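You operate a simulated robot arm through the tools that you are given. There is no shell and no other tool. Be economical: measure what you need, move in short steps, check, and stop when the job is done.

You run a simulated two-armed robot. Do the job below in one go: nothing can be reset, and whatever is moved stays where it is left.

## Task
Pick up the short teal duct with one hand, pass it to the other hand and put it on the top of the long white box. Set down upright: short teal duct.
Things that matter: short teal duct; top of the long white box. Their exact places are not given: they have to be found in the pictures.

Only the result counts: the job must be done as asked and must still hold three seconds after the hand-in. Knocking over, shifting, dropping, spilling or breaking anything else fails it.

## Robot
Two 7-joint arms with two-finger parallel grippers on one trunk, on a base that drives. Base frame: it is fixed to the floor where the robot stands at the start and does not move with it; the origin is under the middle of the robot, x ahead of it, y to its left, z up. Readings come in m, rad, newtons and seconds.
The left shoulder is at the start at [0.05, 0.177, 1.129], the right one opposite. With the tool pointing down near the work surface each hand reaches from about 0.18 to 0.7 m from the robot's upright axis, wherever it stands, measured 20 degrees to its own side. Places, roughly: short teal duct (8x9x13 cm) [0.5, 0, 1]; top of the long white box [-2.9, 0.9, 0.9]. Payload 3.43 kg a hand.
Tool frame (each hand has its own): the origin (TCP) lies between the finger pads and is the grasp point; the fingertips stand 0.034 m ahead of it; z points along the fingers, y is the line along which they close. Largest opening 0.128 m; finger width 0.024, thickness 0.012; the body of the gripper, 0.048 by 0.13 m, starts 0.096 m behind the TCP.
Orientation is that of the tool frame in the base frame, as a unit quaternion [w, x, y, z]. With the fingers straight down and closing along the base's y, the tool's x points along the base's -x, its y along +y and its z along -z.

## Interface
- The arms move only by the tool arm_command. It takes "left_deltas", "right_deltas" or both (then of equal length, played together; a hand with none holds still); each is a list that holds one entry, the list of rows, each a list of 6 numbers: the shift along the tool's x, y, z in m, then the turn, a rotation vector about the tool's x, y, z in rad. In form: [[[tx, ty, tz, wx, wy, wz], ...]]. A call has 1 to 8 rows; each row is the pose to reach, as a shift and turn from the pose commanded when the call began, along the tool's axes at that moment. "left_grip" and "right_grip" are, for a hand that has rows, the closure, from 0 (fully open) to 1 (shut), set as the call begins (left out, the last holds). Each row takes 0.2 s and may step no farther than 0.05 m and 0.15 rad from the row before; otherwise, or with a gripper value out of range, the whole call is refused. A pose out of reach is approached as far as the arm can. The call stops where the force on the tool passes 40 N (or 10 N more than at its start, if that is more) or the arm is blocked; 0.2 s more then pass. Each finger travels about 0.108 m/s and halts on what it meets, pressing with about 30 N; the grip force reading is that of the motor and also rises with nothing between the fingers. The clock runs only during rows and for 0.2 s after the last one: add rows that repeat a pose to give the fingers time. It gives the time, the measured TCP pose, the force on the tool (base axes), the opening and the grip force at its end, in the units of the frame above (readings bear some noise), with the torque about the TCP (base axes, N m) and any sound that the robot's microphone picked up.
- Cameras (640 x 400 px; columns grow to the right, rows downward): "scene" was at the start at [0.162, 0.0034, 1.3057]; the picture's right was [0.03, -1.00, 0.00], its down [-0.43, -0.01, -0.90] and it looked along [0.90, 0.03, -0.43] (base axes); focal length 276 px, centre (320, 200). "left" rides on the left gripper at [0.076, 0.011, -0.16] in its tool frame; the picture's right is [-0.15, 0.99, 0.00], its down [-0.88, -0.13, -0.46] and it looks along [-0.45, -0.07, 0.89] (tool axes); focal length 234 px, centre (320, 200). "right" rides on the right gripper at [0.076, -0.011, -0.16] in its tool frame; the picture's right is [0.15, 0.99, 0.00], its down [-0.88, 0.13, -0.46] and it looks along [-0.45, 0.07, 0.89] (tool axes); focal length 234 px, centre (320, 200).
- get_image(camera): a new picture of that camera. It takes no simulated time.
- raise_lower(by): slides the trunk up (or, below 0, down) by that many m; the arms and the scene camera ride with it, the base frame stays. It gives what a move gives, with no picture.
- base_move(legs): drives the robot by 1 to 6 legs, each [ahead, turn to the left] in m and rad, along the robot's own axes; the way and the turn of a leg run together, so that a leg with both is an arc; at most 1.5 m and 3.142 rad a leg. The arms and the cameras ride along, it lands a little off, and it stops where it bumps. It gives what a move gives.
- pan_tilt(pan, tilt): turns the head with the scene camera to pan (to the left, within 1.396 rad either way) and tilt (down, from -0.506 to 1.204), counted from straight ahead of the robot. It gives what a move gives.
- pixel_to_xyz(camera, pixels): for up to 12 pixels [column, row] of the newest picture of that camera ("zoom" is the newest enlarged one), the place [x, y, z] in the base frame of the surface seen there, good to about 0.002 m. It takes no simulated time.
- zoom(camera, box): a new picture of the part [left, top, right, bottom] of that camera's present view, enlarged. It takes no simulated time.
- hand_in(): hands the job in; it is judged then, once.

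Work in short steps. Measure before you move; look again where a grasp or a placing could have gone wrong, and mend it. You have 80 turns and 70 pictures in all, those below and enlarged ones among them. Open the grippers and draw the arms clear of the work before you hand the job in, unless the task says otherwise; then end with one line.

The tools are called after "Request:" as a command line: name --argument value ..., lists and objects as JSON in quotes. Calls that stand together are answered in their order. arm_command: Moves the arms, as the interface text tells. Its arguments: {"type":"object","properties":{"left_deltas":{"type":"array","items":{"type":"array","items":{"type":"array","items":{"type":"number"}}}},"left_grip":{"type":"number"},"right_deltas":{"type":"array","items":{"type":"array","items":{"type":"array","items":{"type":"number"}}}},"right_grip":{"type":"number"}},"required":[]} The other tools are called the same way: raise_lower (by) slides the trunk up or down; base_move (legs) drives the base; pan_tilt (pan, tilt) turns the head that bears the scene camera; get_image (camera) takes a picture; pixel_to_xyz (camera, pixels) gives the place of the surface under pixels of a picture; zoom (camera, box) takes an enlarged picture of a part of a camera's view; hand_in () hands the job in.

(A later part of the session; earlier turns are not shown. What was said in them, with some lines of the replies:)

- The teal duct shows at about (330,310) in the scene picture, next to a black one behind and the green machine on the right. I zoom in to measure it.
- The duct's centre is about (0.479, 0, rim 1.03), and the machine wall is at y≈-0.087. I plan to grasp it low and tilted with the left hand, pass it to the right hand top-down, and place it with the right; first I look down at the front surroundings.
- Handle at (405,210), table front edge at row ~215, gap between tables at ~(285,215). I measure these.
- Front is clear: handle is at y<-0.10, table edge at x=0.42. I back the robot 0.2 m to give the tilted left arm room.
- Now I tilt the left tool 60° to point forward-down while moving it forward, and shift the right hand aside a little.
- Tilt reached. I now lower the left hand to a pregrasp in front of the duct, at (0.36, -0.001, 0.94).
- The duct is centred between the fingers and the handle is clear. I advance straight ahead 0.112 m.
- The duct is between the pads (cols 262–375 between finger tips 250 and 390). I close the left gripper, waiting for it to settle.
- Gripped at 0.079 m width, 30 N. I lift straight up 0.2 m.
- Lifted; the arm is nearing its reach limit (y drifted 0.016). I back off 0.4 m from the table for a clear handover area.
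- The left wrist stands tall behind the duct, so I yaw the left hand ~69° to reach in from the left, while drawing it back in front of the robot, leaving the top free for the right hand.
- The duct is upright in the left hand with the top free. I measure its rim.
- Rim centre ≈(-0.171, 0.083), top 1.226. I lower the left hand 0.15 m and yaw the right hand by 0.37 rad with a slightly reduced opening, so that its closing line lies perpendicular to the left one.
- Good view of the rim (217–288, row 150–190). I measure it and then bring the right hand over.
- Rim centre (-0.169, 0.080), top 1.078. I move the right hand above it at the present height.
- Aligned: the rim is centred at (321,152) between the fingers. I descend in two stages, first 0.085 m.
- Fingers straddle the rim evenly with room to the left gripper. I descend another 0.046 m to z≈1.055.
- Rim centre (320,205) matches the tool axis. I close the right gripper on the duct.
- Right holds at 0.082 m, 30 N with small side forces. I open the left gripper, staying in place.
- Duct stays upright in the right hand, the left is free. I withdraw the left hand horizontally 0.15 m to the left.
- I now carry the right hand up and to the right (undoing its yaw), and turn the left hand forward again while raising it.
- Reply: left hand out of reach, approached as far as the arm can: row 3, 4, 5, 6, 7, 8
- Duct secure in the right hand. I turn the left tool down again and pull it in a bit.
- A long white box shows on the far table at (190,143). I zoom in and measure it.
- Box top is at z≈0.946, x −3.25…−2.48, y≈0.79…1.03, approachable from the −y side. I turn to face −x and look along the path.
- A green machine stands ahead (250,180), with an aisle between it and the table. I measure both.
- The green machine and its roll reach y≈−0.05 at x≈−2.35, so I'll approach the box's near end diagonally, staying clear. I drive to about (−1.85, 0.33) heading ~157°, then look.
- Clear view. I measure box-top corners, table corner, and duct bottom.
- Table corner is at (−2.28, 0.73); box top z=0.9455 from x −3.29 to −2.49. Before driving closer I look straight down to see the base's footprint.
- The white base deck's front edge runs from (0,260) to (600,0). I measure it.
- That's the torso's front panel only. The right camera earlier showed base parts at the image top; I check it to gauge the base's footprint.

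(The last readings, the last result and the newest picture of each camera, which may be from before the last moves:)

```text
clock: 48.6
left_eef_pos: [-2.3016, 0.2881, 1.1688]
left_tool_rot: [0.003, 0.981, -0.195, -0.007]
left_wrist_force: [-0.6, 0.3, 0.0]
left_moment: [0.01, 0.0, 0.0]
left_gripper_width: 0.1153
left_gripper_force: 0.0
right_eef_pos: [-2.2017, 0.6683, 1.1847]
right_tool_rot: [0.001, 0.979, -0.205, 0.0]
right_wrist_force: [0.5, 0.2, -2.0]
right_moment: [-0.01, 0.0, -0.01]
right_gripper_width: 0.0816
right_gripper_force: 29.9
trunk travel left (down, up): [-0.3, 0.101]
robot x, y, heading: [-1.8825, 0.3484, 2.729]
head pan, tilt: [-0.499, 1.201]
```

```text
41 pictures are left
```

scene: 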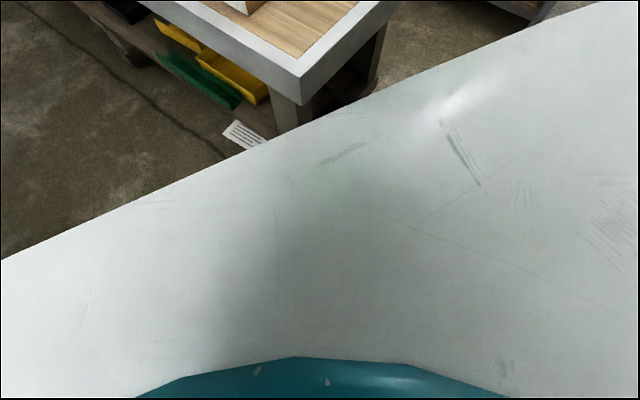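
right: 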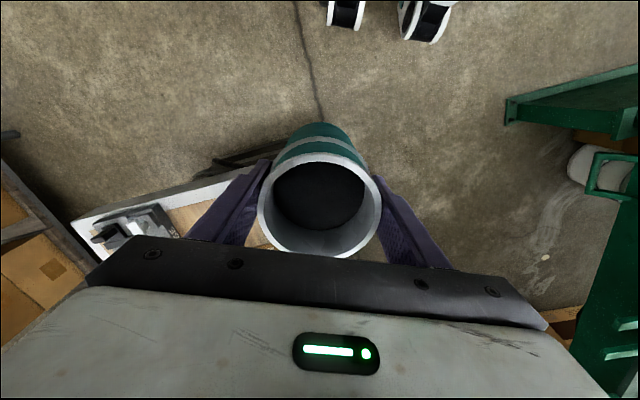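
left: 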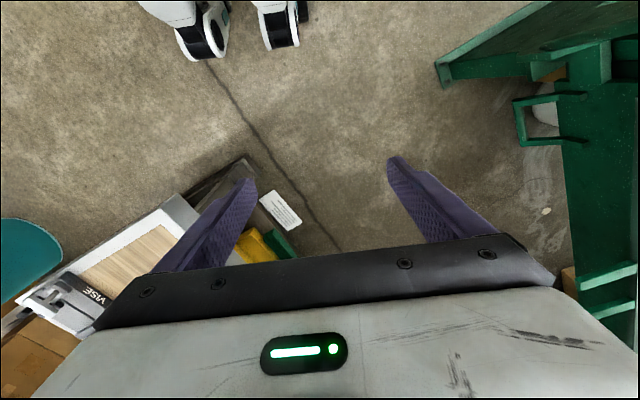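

Request:
pixel_to_xyz --camera "right" --pixels '[[345, 28], [420, 38], [332, 5], [403, 25]]'

Request:
pixel_to_xyz --camera "left" --pixels '[[195, 58], [285, 46], [445, 80], [575, 145], [520, 110], [180, 20]]'

```text
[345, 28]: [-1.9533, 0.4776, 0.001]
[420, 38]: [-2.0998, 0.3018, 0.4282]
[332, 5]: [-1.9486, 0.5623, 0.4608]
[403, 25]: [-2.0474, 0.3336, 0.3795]
```

```text
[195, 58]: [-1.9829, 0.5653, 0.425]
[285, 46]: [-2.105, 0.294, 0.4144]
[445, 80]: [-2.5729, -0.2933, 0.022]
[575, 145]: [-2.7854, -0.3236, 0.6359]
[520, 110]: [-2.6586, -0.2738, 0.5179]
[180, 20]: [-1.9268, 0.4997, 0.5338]
```

Base parts reach only ~0.24 m from the axis, so there's room. I drive 0.21 m ahead.

Request:
base_move --legs '[[0.21, 0]]'

Request:
pan_tilt --pan -0.3 --tilt 0.75

Request:
get_image --camera "scene"

```text
clock: 50.2
left_eef_pos: [-2.4924, 0.371, 1.1698]
left_tool_rot: [0.004, 0.981, -0.193, -0.006]
left_wrist_force: [-0.1, -0.4, 0.3]
left_moment: [0.0, -0.04, 0.01]
left_gripper_width: 0.1151
left_gripper_force: 0.1
right_eef_pos: [-2.3943, 0.7528, 1.1862]
right_tool_rot: [0.0, 0.979, -0.204, 0.001]
right_wrist_force: [-0.3, 0.3, -2.9]
right_moment: [-0.02, -0.05, 0.0]
right_gripper_width: 0.0818
right_gripper_force: 30.3
trunk travel left (down, up): [-0.3, 0.101]
robot x, y, heading: [-2.0728, 0.4281, 2.732]
head pan, tilt: [-0.499, 1.201]
```

```text
clock: 51.1
left_eef_pos: [-2.4922, 0.3709, 1.1694]
left_tool_rot: [0.003, 0.981, -0.193, -0.007]
left_wrist_force: [-0.6, -0.1, 0.5]
left_moment: [0.0, -0.01, -0.01]
left_gripper_width: 0.1152
left_gripper_force: 0.0
right_eef_pos: [-2.3929, 0.7513, 1.1869]
right_tool_rot: [0.0, 0.979, -0.204, 0.0]
right_wrist_force: [-0.2, 0.4, -1.5]
right_moment: [-0.02, 0.02, 0.0]
right_gripper_width: 0.0814
right_gripper_force: 30.3
trunk travel left (down, up): [-0.3, 0.101]
robot x, y, heading: [-2.0754, 0.4289, 2.728]
head pan, tilt: [-0.3, 0.75]
```

```text
40 pictures are left
```

scene: 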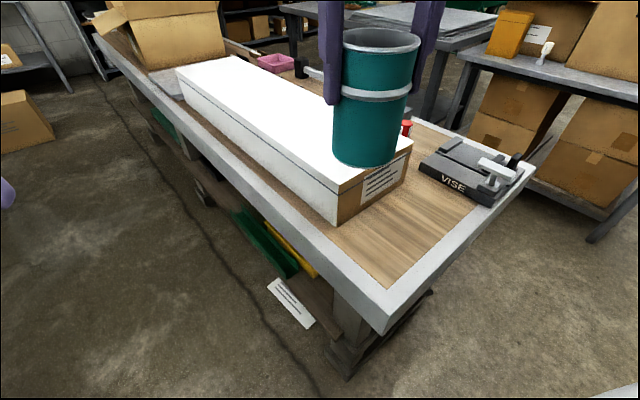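

I measure the box-top corners again from this closer view.

Request:
pixel_to_xyz --camera "scene" --pixels '[[336, 187], [408, 141], [250, 90], [310, 150], [280, 110], [320, 175], [230, 62], [365, 172]]'

```text
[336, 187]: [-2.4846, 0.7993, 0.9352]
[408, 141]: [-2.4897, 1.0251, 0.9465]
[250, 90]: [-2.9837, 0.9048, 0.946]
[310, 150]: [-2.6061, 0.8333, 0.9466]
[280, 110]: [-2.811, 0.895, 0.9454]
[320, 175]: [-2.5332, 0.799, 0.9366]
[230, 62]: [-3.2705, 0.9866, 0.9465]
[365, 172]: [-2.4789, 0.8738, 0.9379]
```

Target (−2.57, 0.90) lies well inside the top. I move the duct over it at the current height.

Request:
arm_command --right_deltas '[[[-0.037, -0.0108, 0, 0, 0, 0], [-0.0738, -0.0217, 0, 0, 0, 0], [-0.1107, -0.0325, 0, 0, 0, 0], [-0.1476, -0.0434, 0, 0, 0, 0], [-0.1845, -0.0542, 0, 0, 0, 0], [-0.2214, -0.0651, 0, 0, 0, 0], [-0.2214, -0.0651, 0, 0, 0, 0]]]'

Request:
get_image --camera "scene"

```text
clock: 52.7
left_eef_pos: [-2.4907, 0.3729, 1.1693]
left_tool_rot: [0.005, 0.981, -0.193, -0.007]
left_wrist_force: [0.4, 1.3, -0.5]
left_moment: [-0.08, 0.01, 0.05]
left_gripper_width: 0.1151
left_gripper_force: 0.1
right_eef_pos: [-2.5266, 0.8865, 1.166]
right_tool_rot: [0.0, 0.979, -0.205, 0.0]
right_wrist_force: [-0.1, 0.8, -1.7]
right_moment: [-0.09, 0.03, -0.02]
right_gripper_width: 0.0815
right_gripper_force: 30.7
right hand out of reach, approached as far as the arm can: row 5, 6, 7
trunk travel left (down, up): [-0.3, 0.101]
robot x, y, heading: [-2.0749, 0.4307, 2.732]
head pan, tilt: [-0.3, 0.75]
```

```text
39 pictures are left
```

scene: 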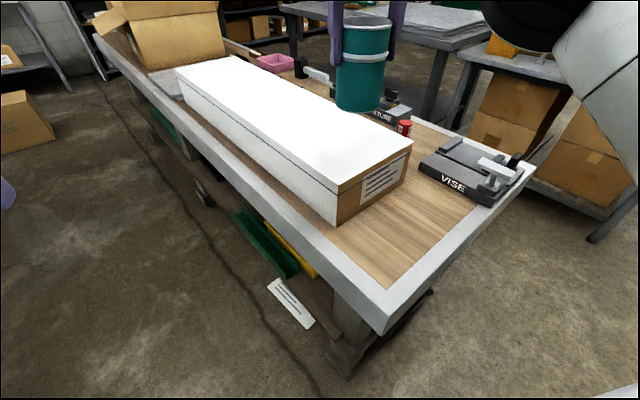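

At this height the arm is short of reach by ~4 cm. I raise the trunk 0.09 m so the arm works lower relative to the shoulder.

Request:
raise_lower --by 0.09

Request:
arm_command --right_deltas '[[[0, 0, 0.02, 0, 0, 0], [0, 0, 0.04, 0, 0, 0], [0, 0, 0.06, 0, 0, 0], [0, 0, 0.08, 0, 0, 0], [0, 0, 0.1, 0, 0, 0]]]'

```text
clock: 54.0
left_eef_pos: [-2.492, 0.3713, 1.2595]
left_tool_rot: [0.003, 0.981, -0.193, -0.007]
left_wrist_force: [0.9, -0.1, 0.1]
left_moment: [-0.03, -0.01, 0.01]
left_gripper_width: 0.1152
left_gripper_force: 0.1
right_eef_pos: [-2.5272, 0.8821, 1.2559]
right_tool_rot: [0.0, 0.979, -0.205, 0.0]
right_wrist_force: [0.4, 0.8, -2.8]
right_moment: [-0.03, -0.05, -0.02]
right_gripper_width: 0.0819
right_gripper_force: 29.5
trunk travel left (down, up): [-0.39, 0.011]
robot x, y, heading: [-2.0776, 0.4279, 2.732]
head pan, tilt: [-0.3, 0.75]
```

```text
clock: 55.2
left_eef_pos: [-2.4921, 0.3716, 1.2598]
left_tool_rot: [0.004, 0.981, -0.193, -0.007]
left_wrist_force: [-0.4, 0.8, -0.3]
left_moment: [0.0, 0.0, 0.0]
left_gripper_width: 0.1152
left_gripper_force: 0.1
right_eef_pos: [-2.5259, 0.8847, 1.1542]
right_tool_rot: [0.0, 0.979, -0.204, 0.0]
right_wrist_force: [0.0, 0.3, -2.3]
right_moment: [-0.02, 0.03, 0.0]
right_gripper_width: 0.0817
right_gripper_force: 30.1
trunk travel left (down, up): [-0.39, 0.011]
robot x, y, heading: [-2.0772, 0.4304, 2.727]
head pan, tilt: [-0.3, 0.75]
```

Now shift 4.5 cm further onto the box while lowering to z≈1.104 (duct bottom ≈1.0).

Request:
arm_command --right_deltas '[[[-0.015, 0.003, 0.017, 0, 0, 0], [-0.03, 0.006, 0.034, 0, 0, 0], [-0.0443, 0.0084, 0.05, 0, 0, 0], [-0.0443, 0.0084, 0.05, 0, 0, 0]]]'

Request:
get_image --camera "scene"

Request:
get_image --camera "right"

```text
clock: 56.2
left_eef_pos: [-2.4923, 0.371, 1.2592]
left_tool_rot: [0.003, 0.981, -0.193, -0.007]
left_wrist_force: [0.3, -0.3, -0.7]
left_moment: [0.01, -0.01, 0.01]
left_gripper_width: 0.1151
left_gripper_force: 0.0
right_eef_pos: [-2.5703, 0.8956, 1.1045]
right_tool_rot: [0.0, 0.979, -0.204, 0.0]
right_wrist_force: [-0.1, 0.9, -1.5]
right_moment: [0.0, -0.01, -0.02]
right_gripper_width: 0.0815
right_gripper_force: 30.0
trunk travel left (down, up): [-0.39, 0.011]
robot x, y, heading: [-2.0772, 0.427, 2.728]
head pan, tilt: [-0.3, 0.75]
```

```text
38 pictures are left
```

scene: 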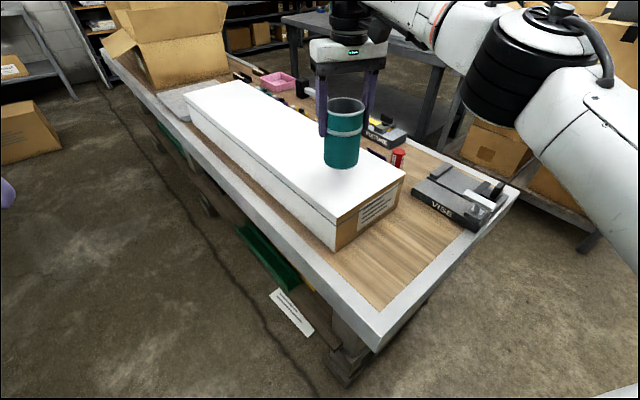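

```text
37 pictures are left
```

right: 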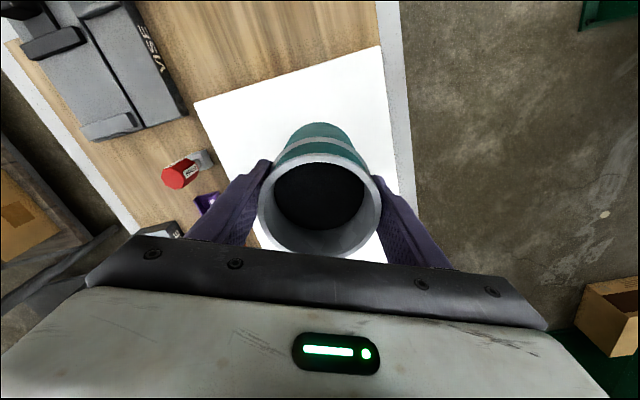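

The duct hangs over the box's end area. I lower 0.045 m, then check before touching down.

Request:
arm_command --right_deltas '[[[0, 0, 0.015, 0, 0, 0], [0, 0, 0.03, 0, 0, 0], [0, 0, 0.045, 0, 0, 0], [0, 0, 0.045, 0, 0, 0]]]'

Request:
zoom --camera "scene" --box '[260, 60, 440, 220]'

```text
clock: 57.2
left_eef_pos: [-2.4918, 0.37, 1.2607]
left_tool_rot: [0.003, 0.981, -0.193, -0.007]
left_wrist_force: [0.6, 0.1, 0.4]
left_moment: [0.0, -0.01, -0.01]
left_gripper_width: 0.1151
left_gripper_force: 0.0
right_eef_pos: [-2.5707, 0.8961, 1.0596]
right_tool_rot: [0.0, 0.979, -0.204, -0.001]
right_wrist_force: [-0.6, 1.1, -1.6]
right_moment: [-0.01, -0.02, 0.03]
right_gripper_width: 0.0816
right_gripper_force: 30.2
trunk travel left (down, up): [-0.39, 0.011]
robot x, y, heading: [-2.073, 0.4303, 2.734]
head pan, tilt: [-0.3, 0.75]
```

```text
2.50 times, centred on (350, 140) of scene
```

zoom: 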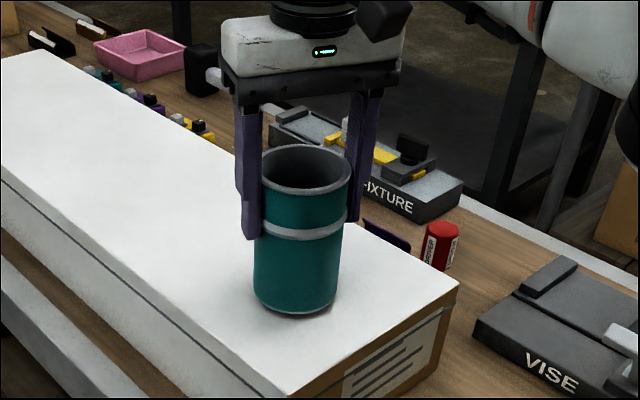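

About 8 mm remains by estimate. I lower 7 mm in small rows and read the force.

Request:
arm_command --right_deltas '[[[0, 0, 0.002, 0, 0, 0], [0, 0, 0.004, 0, 0, 0], [0, 0, 0.006, 0, 0, 0], [0, 0, 0.007, 0, 0, 0]]]'

Request:
zoom --camera "scene" --box '[300, 90, 390, 190]'

Request:
pixel_to_xyz --camera "scene" --pixels '[[344, 180], [344, 183], [344, 186], [344, 189]]'

```text
clock: 58.2
left_eef_pos: [-2.4922, 0.3719, 1.2597]
left_tool_rot: [0.003, 0.981, -0.194, -0.007]
left_wrist_force: [-0.1, 0.4, -0.9]
left_moment: [0.0, 0.03, 0.03]
left_gripper_width: 0.1152
left_gripper_force: 0.1
right_eef_pos: [-2.5707, 0.895, 1.054]
right_tool_rot: [0.0, 0.979, -0.205, -0.001]
right_wrist_force: [-0.6, 0.3, -2.1]
right_moment: [0.0, 0.01, -0.01]
right_gripper_width: 0.0814
right_gripper_force: 30.3
trunk travel left (down, up): [-0.39, 0.011]
robot x, y, heading: [-2.0745, 0.4309, 2.729]
head pan, tilt: [-0.3, 0.75]
```

```text
4.00 times, centred on (345, 140) of scene
```

zoom: 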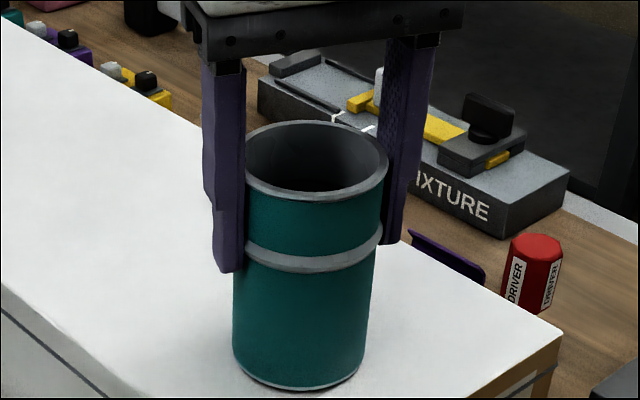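

```text
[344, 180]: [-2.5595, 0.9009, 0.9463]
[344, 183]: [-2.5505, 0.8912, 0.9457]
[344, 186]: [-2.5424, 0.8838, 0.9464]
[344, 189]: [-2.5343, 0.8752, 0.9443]
```

No contact yet (force unchanged). I continue in 1 mm rows.

Request:
arm_command --right_deltas '[[[0, 0, 0.001, 0, 0, 0], [0, 0, 0.002, 0, 0, 0], [0, 0, 0.003, 0, 0, 0]]]'

```text
clock: 59.0
left_eef_pos: [-2.4913, 0.3703, 1.2596]
left_tool_rot: [0.004, 0.981, -0.193, -0.007]
left_wrist_force: [-0.1, 0.4, 0.3]
left_moment: [-0.05, 0.0, -0.04]
left_gripper_width: 0.1152
left_gripper_force: 0.0
right_eef_pos: [-2.57, 0.8924, 1.0523]
right_tool_rot: [0.001, 0.979, -0.205, 0.001]
right_wrist_force: [0.4, 0.2, -2.3]
right_moment: [-0.01, 0.03, 0.01]
right_gripper_width: 0.0816
right_gripper_force: 30.0
trunk travel left (down, up): [-0.39, 0.011]
robot x, y, heading: [-2.0715, 0.427, 2.729]
head pan, tilt: [-0.3, 0.75]
```

Request:
arm_command --right_deltas '[[[0, 0, 0.001, 0, 0, 0], [0, 0, 0.002, 0, 0, 0], [0, 0, 0.003, 0, 0, 0]]]'

Request:
get_image --camera "scene"

Request:
zoom --camera "scene" --box '[320, 140, 380, 200]'

```text
clock: 59.8
left_eef_pos: [-2.4918, 0.3699, 1.2601]
left_tool_rot: [0.002, 0.981, -0.193, -0.006]
left_wrist_force: [0.6, -0.8, 0.4]
left_moment: [0.02, 0.03, -0.01]
left_gripper_width: 0.1152
left_gripper_force: 0.1
right_eef_pos: [-2.5713, 0.8931, 1.0516]
right_tool_rot: [0.0, 0.979, -0.205, -0.002]
right_wrist_force: [-1.5, 1.5, 8.2]
right_moment: [0.03, -0.21, 0.03]
right_gripper_width: 0.0817
right_gripper_force: 30.4
trunk travel left (down, up): [-0.39, 0.011]
robot x, y, heading: [-2.0702, 0.432, 2.73]
head pan, tilt: [-0.3, 0.75]
```

```text
34 pictures are left
```

scene: 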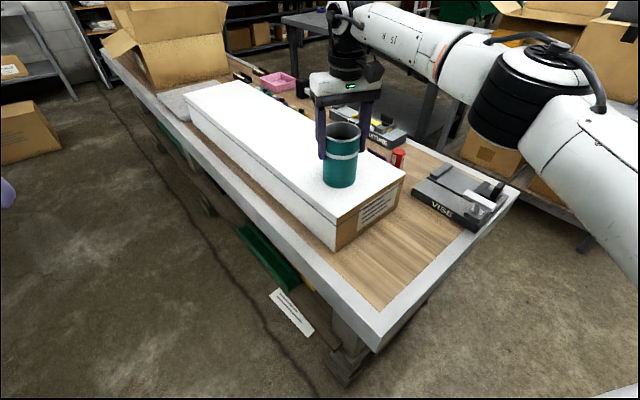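

```text
6.67 times, centred on (350, 170) of scene
```

zoom: 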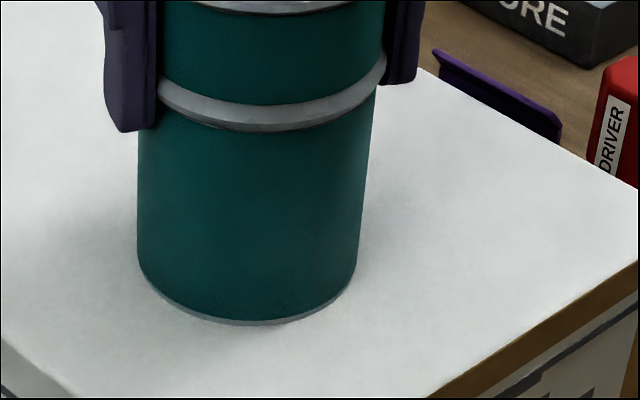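

Contact: upward force rose to 8 N. I open the right gripper moderately in place.

Request:
arm_command --right_deltas '[[[0, 0, -0.001, 0, 0, 0], [0, 0, -0.001, 0, 0, 0], [0, 0, -0.001, 0, 0, 0]]]' --right_grip 0.15

Request:
get_image --camera "right"

```text
clock: 60.6
left_eef_pos: [-2.4922, 0.3694, 1.26]
left_tool_rot: [0.002, 0.981, -0.193, -0.006]
left_wrist_force: [-0.3, -0.1, 0.8]
left_moment: [-0.01, 0.01, 0.01]
left_gripper_width: 0.1153
left_gripper_force: 0.0
right_eef_pos: [-2.5692, 0.8923, 1.0495]
right_tool_rot: [0.0, 0.979, -0.204, 0.001]
right_wrist_force: [0.3, 0.1, 0.6]
right_moment: [0.03, 0.02, -0.04]
right_gripper_width: 0.1087
right_gripper_force: 0.1
trunk travel left (down, up): [-0.39, 0.011]
robot x, y, heading: [-2.0736, 0.4321, 2.732]
head pan, tilt: [-0.3, 0.75]
```

```text
32 pictures are left
```

right: 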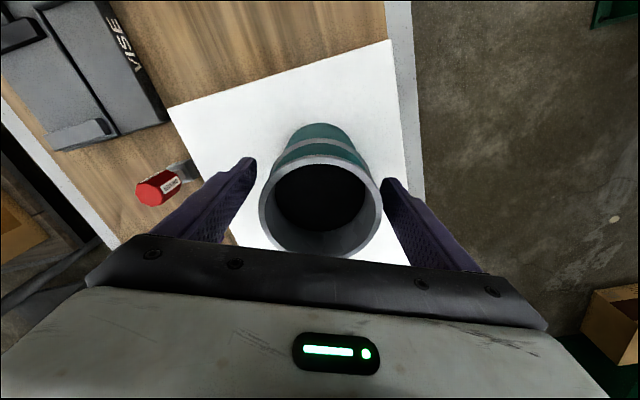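

The fingers are free on both sides. I raise the hand straight up 0.13 m.

Request:
arm_command --right_deltas '[[[0, 0, -0.015, 0, 0, 0], [0, 0, -0.035, 0, 0, 0], [0, 0, -0.06, 0, 0, 0], [0.01, 0, -0.09, 0, 0, 0], [0.02, 0, -0.12, 0, 0, 0], [0.03, 0, -0.14, 0, 0, 0]]]'

Request:
get_image --camera "scene"

```text
clock: 62.0
left_eef_pos: [-2.4921, 0.3699, 1.2596]
left_tool_rot: [0.003, 0.981, -0.193, -0.007]
left_wrist_force: [0.8, 0.1, -0.2]
left_moment: [-0.01, -0.02, 0.02]
left_gripper_width: 0.1151
left_gripper_force: 0.0
right_eef_pos: [-2.5414, 0.8834, 1.1892]
right_tool_rot: [0.0, 0.979, -0.206, 0.0]
right_wrist_force: [0.2, -0.7, 0.5]
right_moment: [-0.02, 0.01, 0.01]
right_gripper_width: 0.1087
right_gripper_force: 0.1
trunk travel left (down, up): [-0.39, 0.011]
robot x, y, heading: [-2.0779, 0.4291, 2.733]
head pan, tilt: [-0.3, 0.75]
```

```text
31 pictures are left
```

scene: 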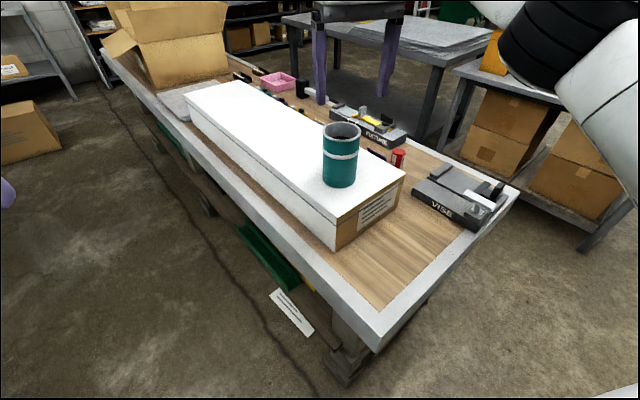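

The duct stands upright on the box. I draw the right arm back, open fully, and reverse the base a bit for clearance.

Request:
arm_command --right_deltas '[[[0.03, 0, -0.02, 0, 0, 0], [0.07, 0, -0.03, 0, 0, 0], [0.11, 0, -0.03, 0, 0, 0], [0.15, 0, -0.03, 0, 0, 0], [0.19, 0, -0.03, 0, 0, 0]]]' --right_grip 0.0

Request:
base_move --legs '[[-0.2, 0]]'

Request:
get_image --camera "scene"

```text
clock: 63.2
left_eef_pos: [-2.4913, 0.3706, 1.2595]
left_tool_rot: [0.003, 0.981, -0.193, -0.007]
left_wrist_force: [0.4, 0.7, 0.5]
left_moment: [-0.01, 0.02, 0.0]
left_gripper_width: 0.115
left_gripper_force: 0.0
right_eef_pos: [-2.3693, 0.8069, 1.2212]
right_tool_rot: [0.001, 0.979, -0.204, -0.001]
right_wrist_force: [-0.7, -0.4, 0.2]
right_moment: [-0.02, 0.0, 0.01]
right_gripper_width: 0.1281
right_gripper_force: 0.0
trunk travel left (down, up): [-0.39, 0.011]
robot x, y, heading: [-2.0744, 0.4297, 2.729]
head pan, tilt: [-0.3, 0.75]
```

```text
clock: 64.8
left_eef_pos: [-2.3082, 0.2876, 1.2594]
left_tool_rot: [0.003, 0.982, -0.19, -0.007]
left_wrist_force: [-0.5, -1.2, 0.0]
left_moment: [0.01, 0.02, 0.0]
left_gripper_width: 0.115
left_gripper_force: 0.1
right_eef_pos: [-2.1889, 0.7266, 1.2198]
right_tool_rot: [0.0, 0.98, -0.201, -0.001]
right_wrist_force: [-0.6, 0.1, 0.2]
right_moment: [0.05, 0.01, -0.03]
right_gripper_width: 0.128
right_gripper_force: 0.1
trunk travel left (down, up): [-0.39, 0.011]
robot x, y, heading: [-1.8907, 0.3511, 2.735]
head pan, tilt: [-0.3, 0.75]
```

```text
30 pictures are left
```

scene: 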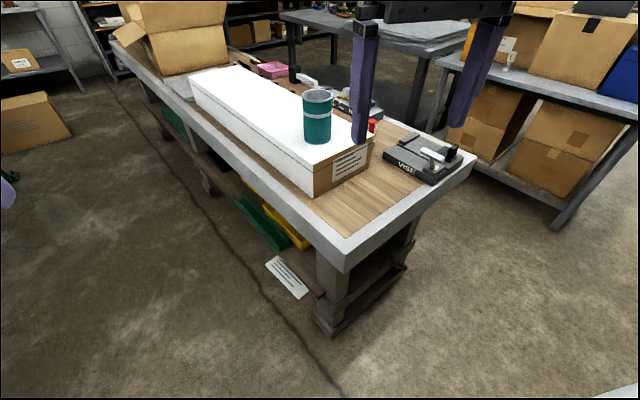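

The duct stands upright on the white box at (317,115), both hands are open and clear. I hand in.

Request:
hand_in

```text
The job is handed in.
```

The short teal duct was picked up with the left hand, passed to the right, and now stands upright on top of the long white box. Both hands are open and clear of it, and no bumps were reported.
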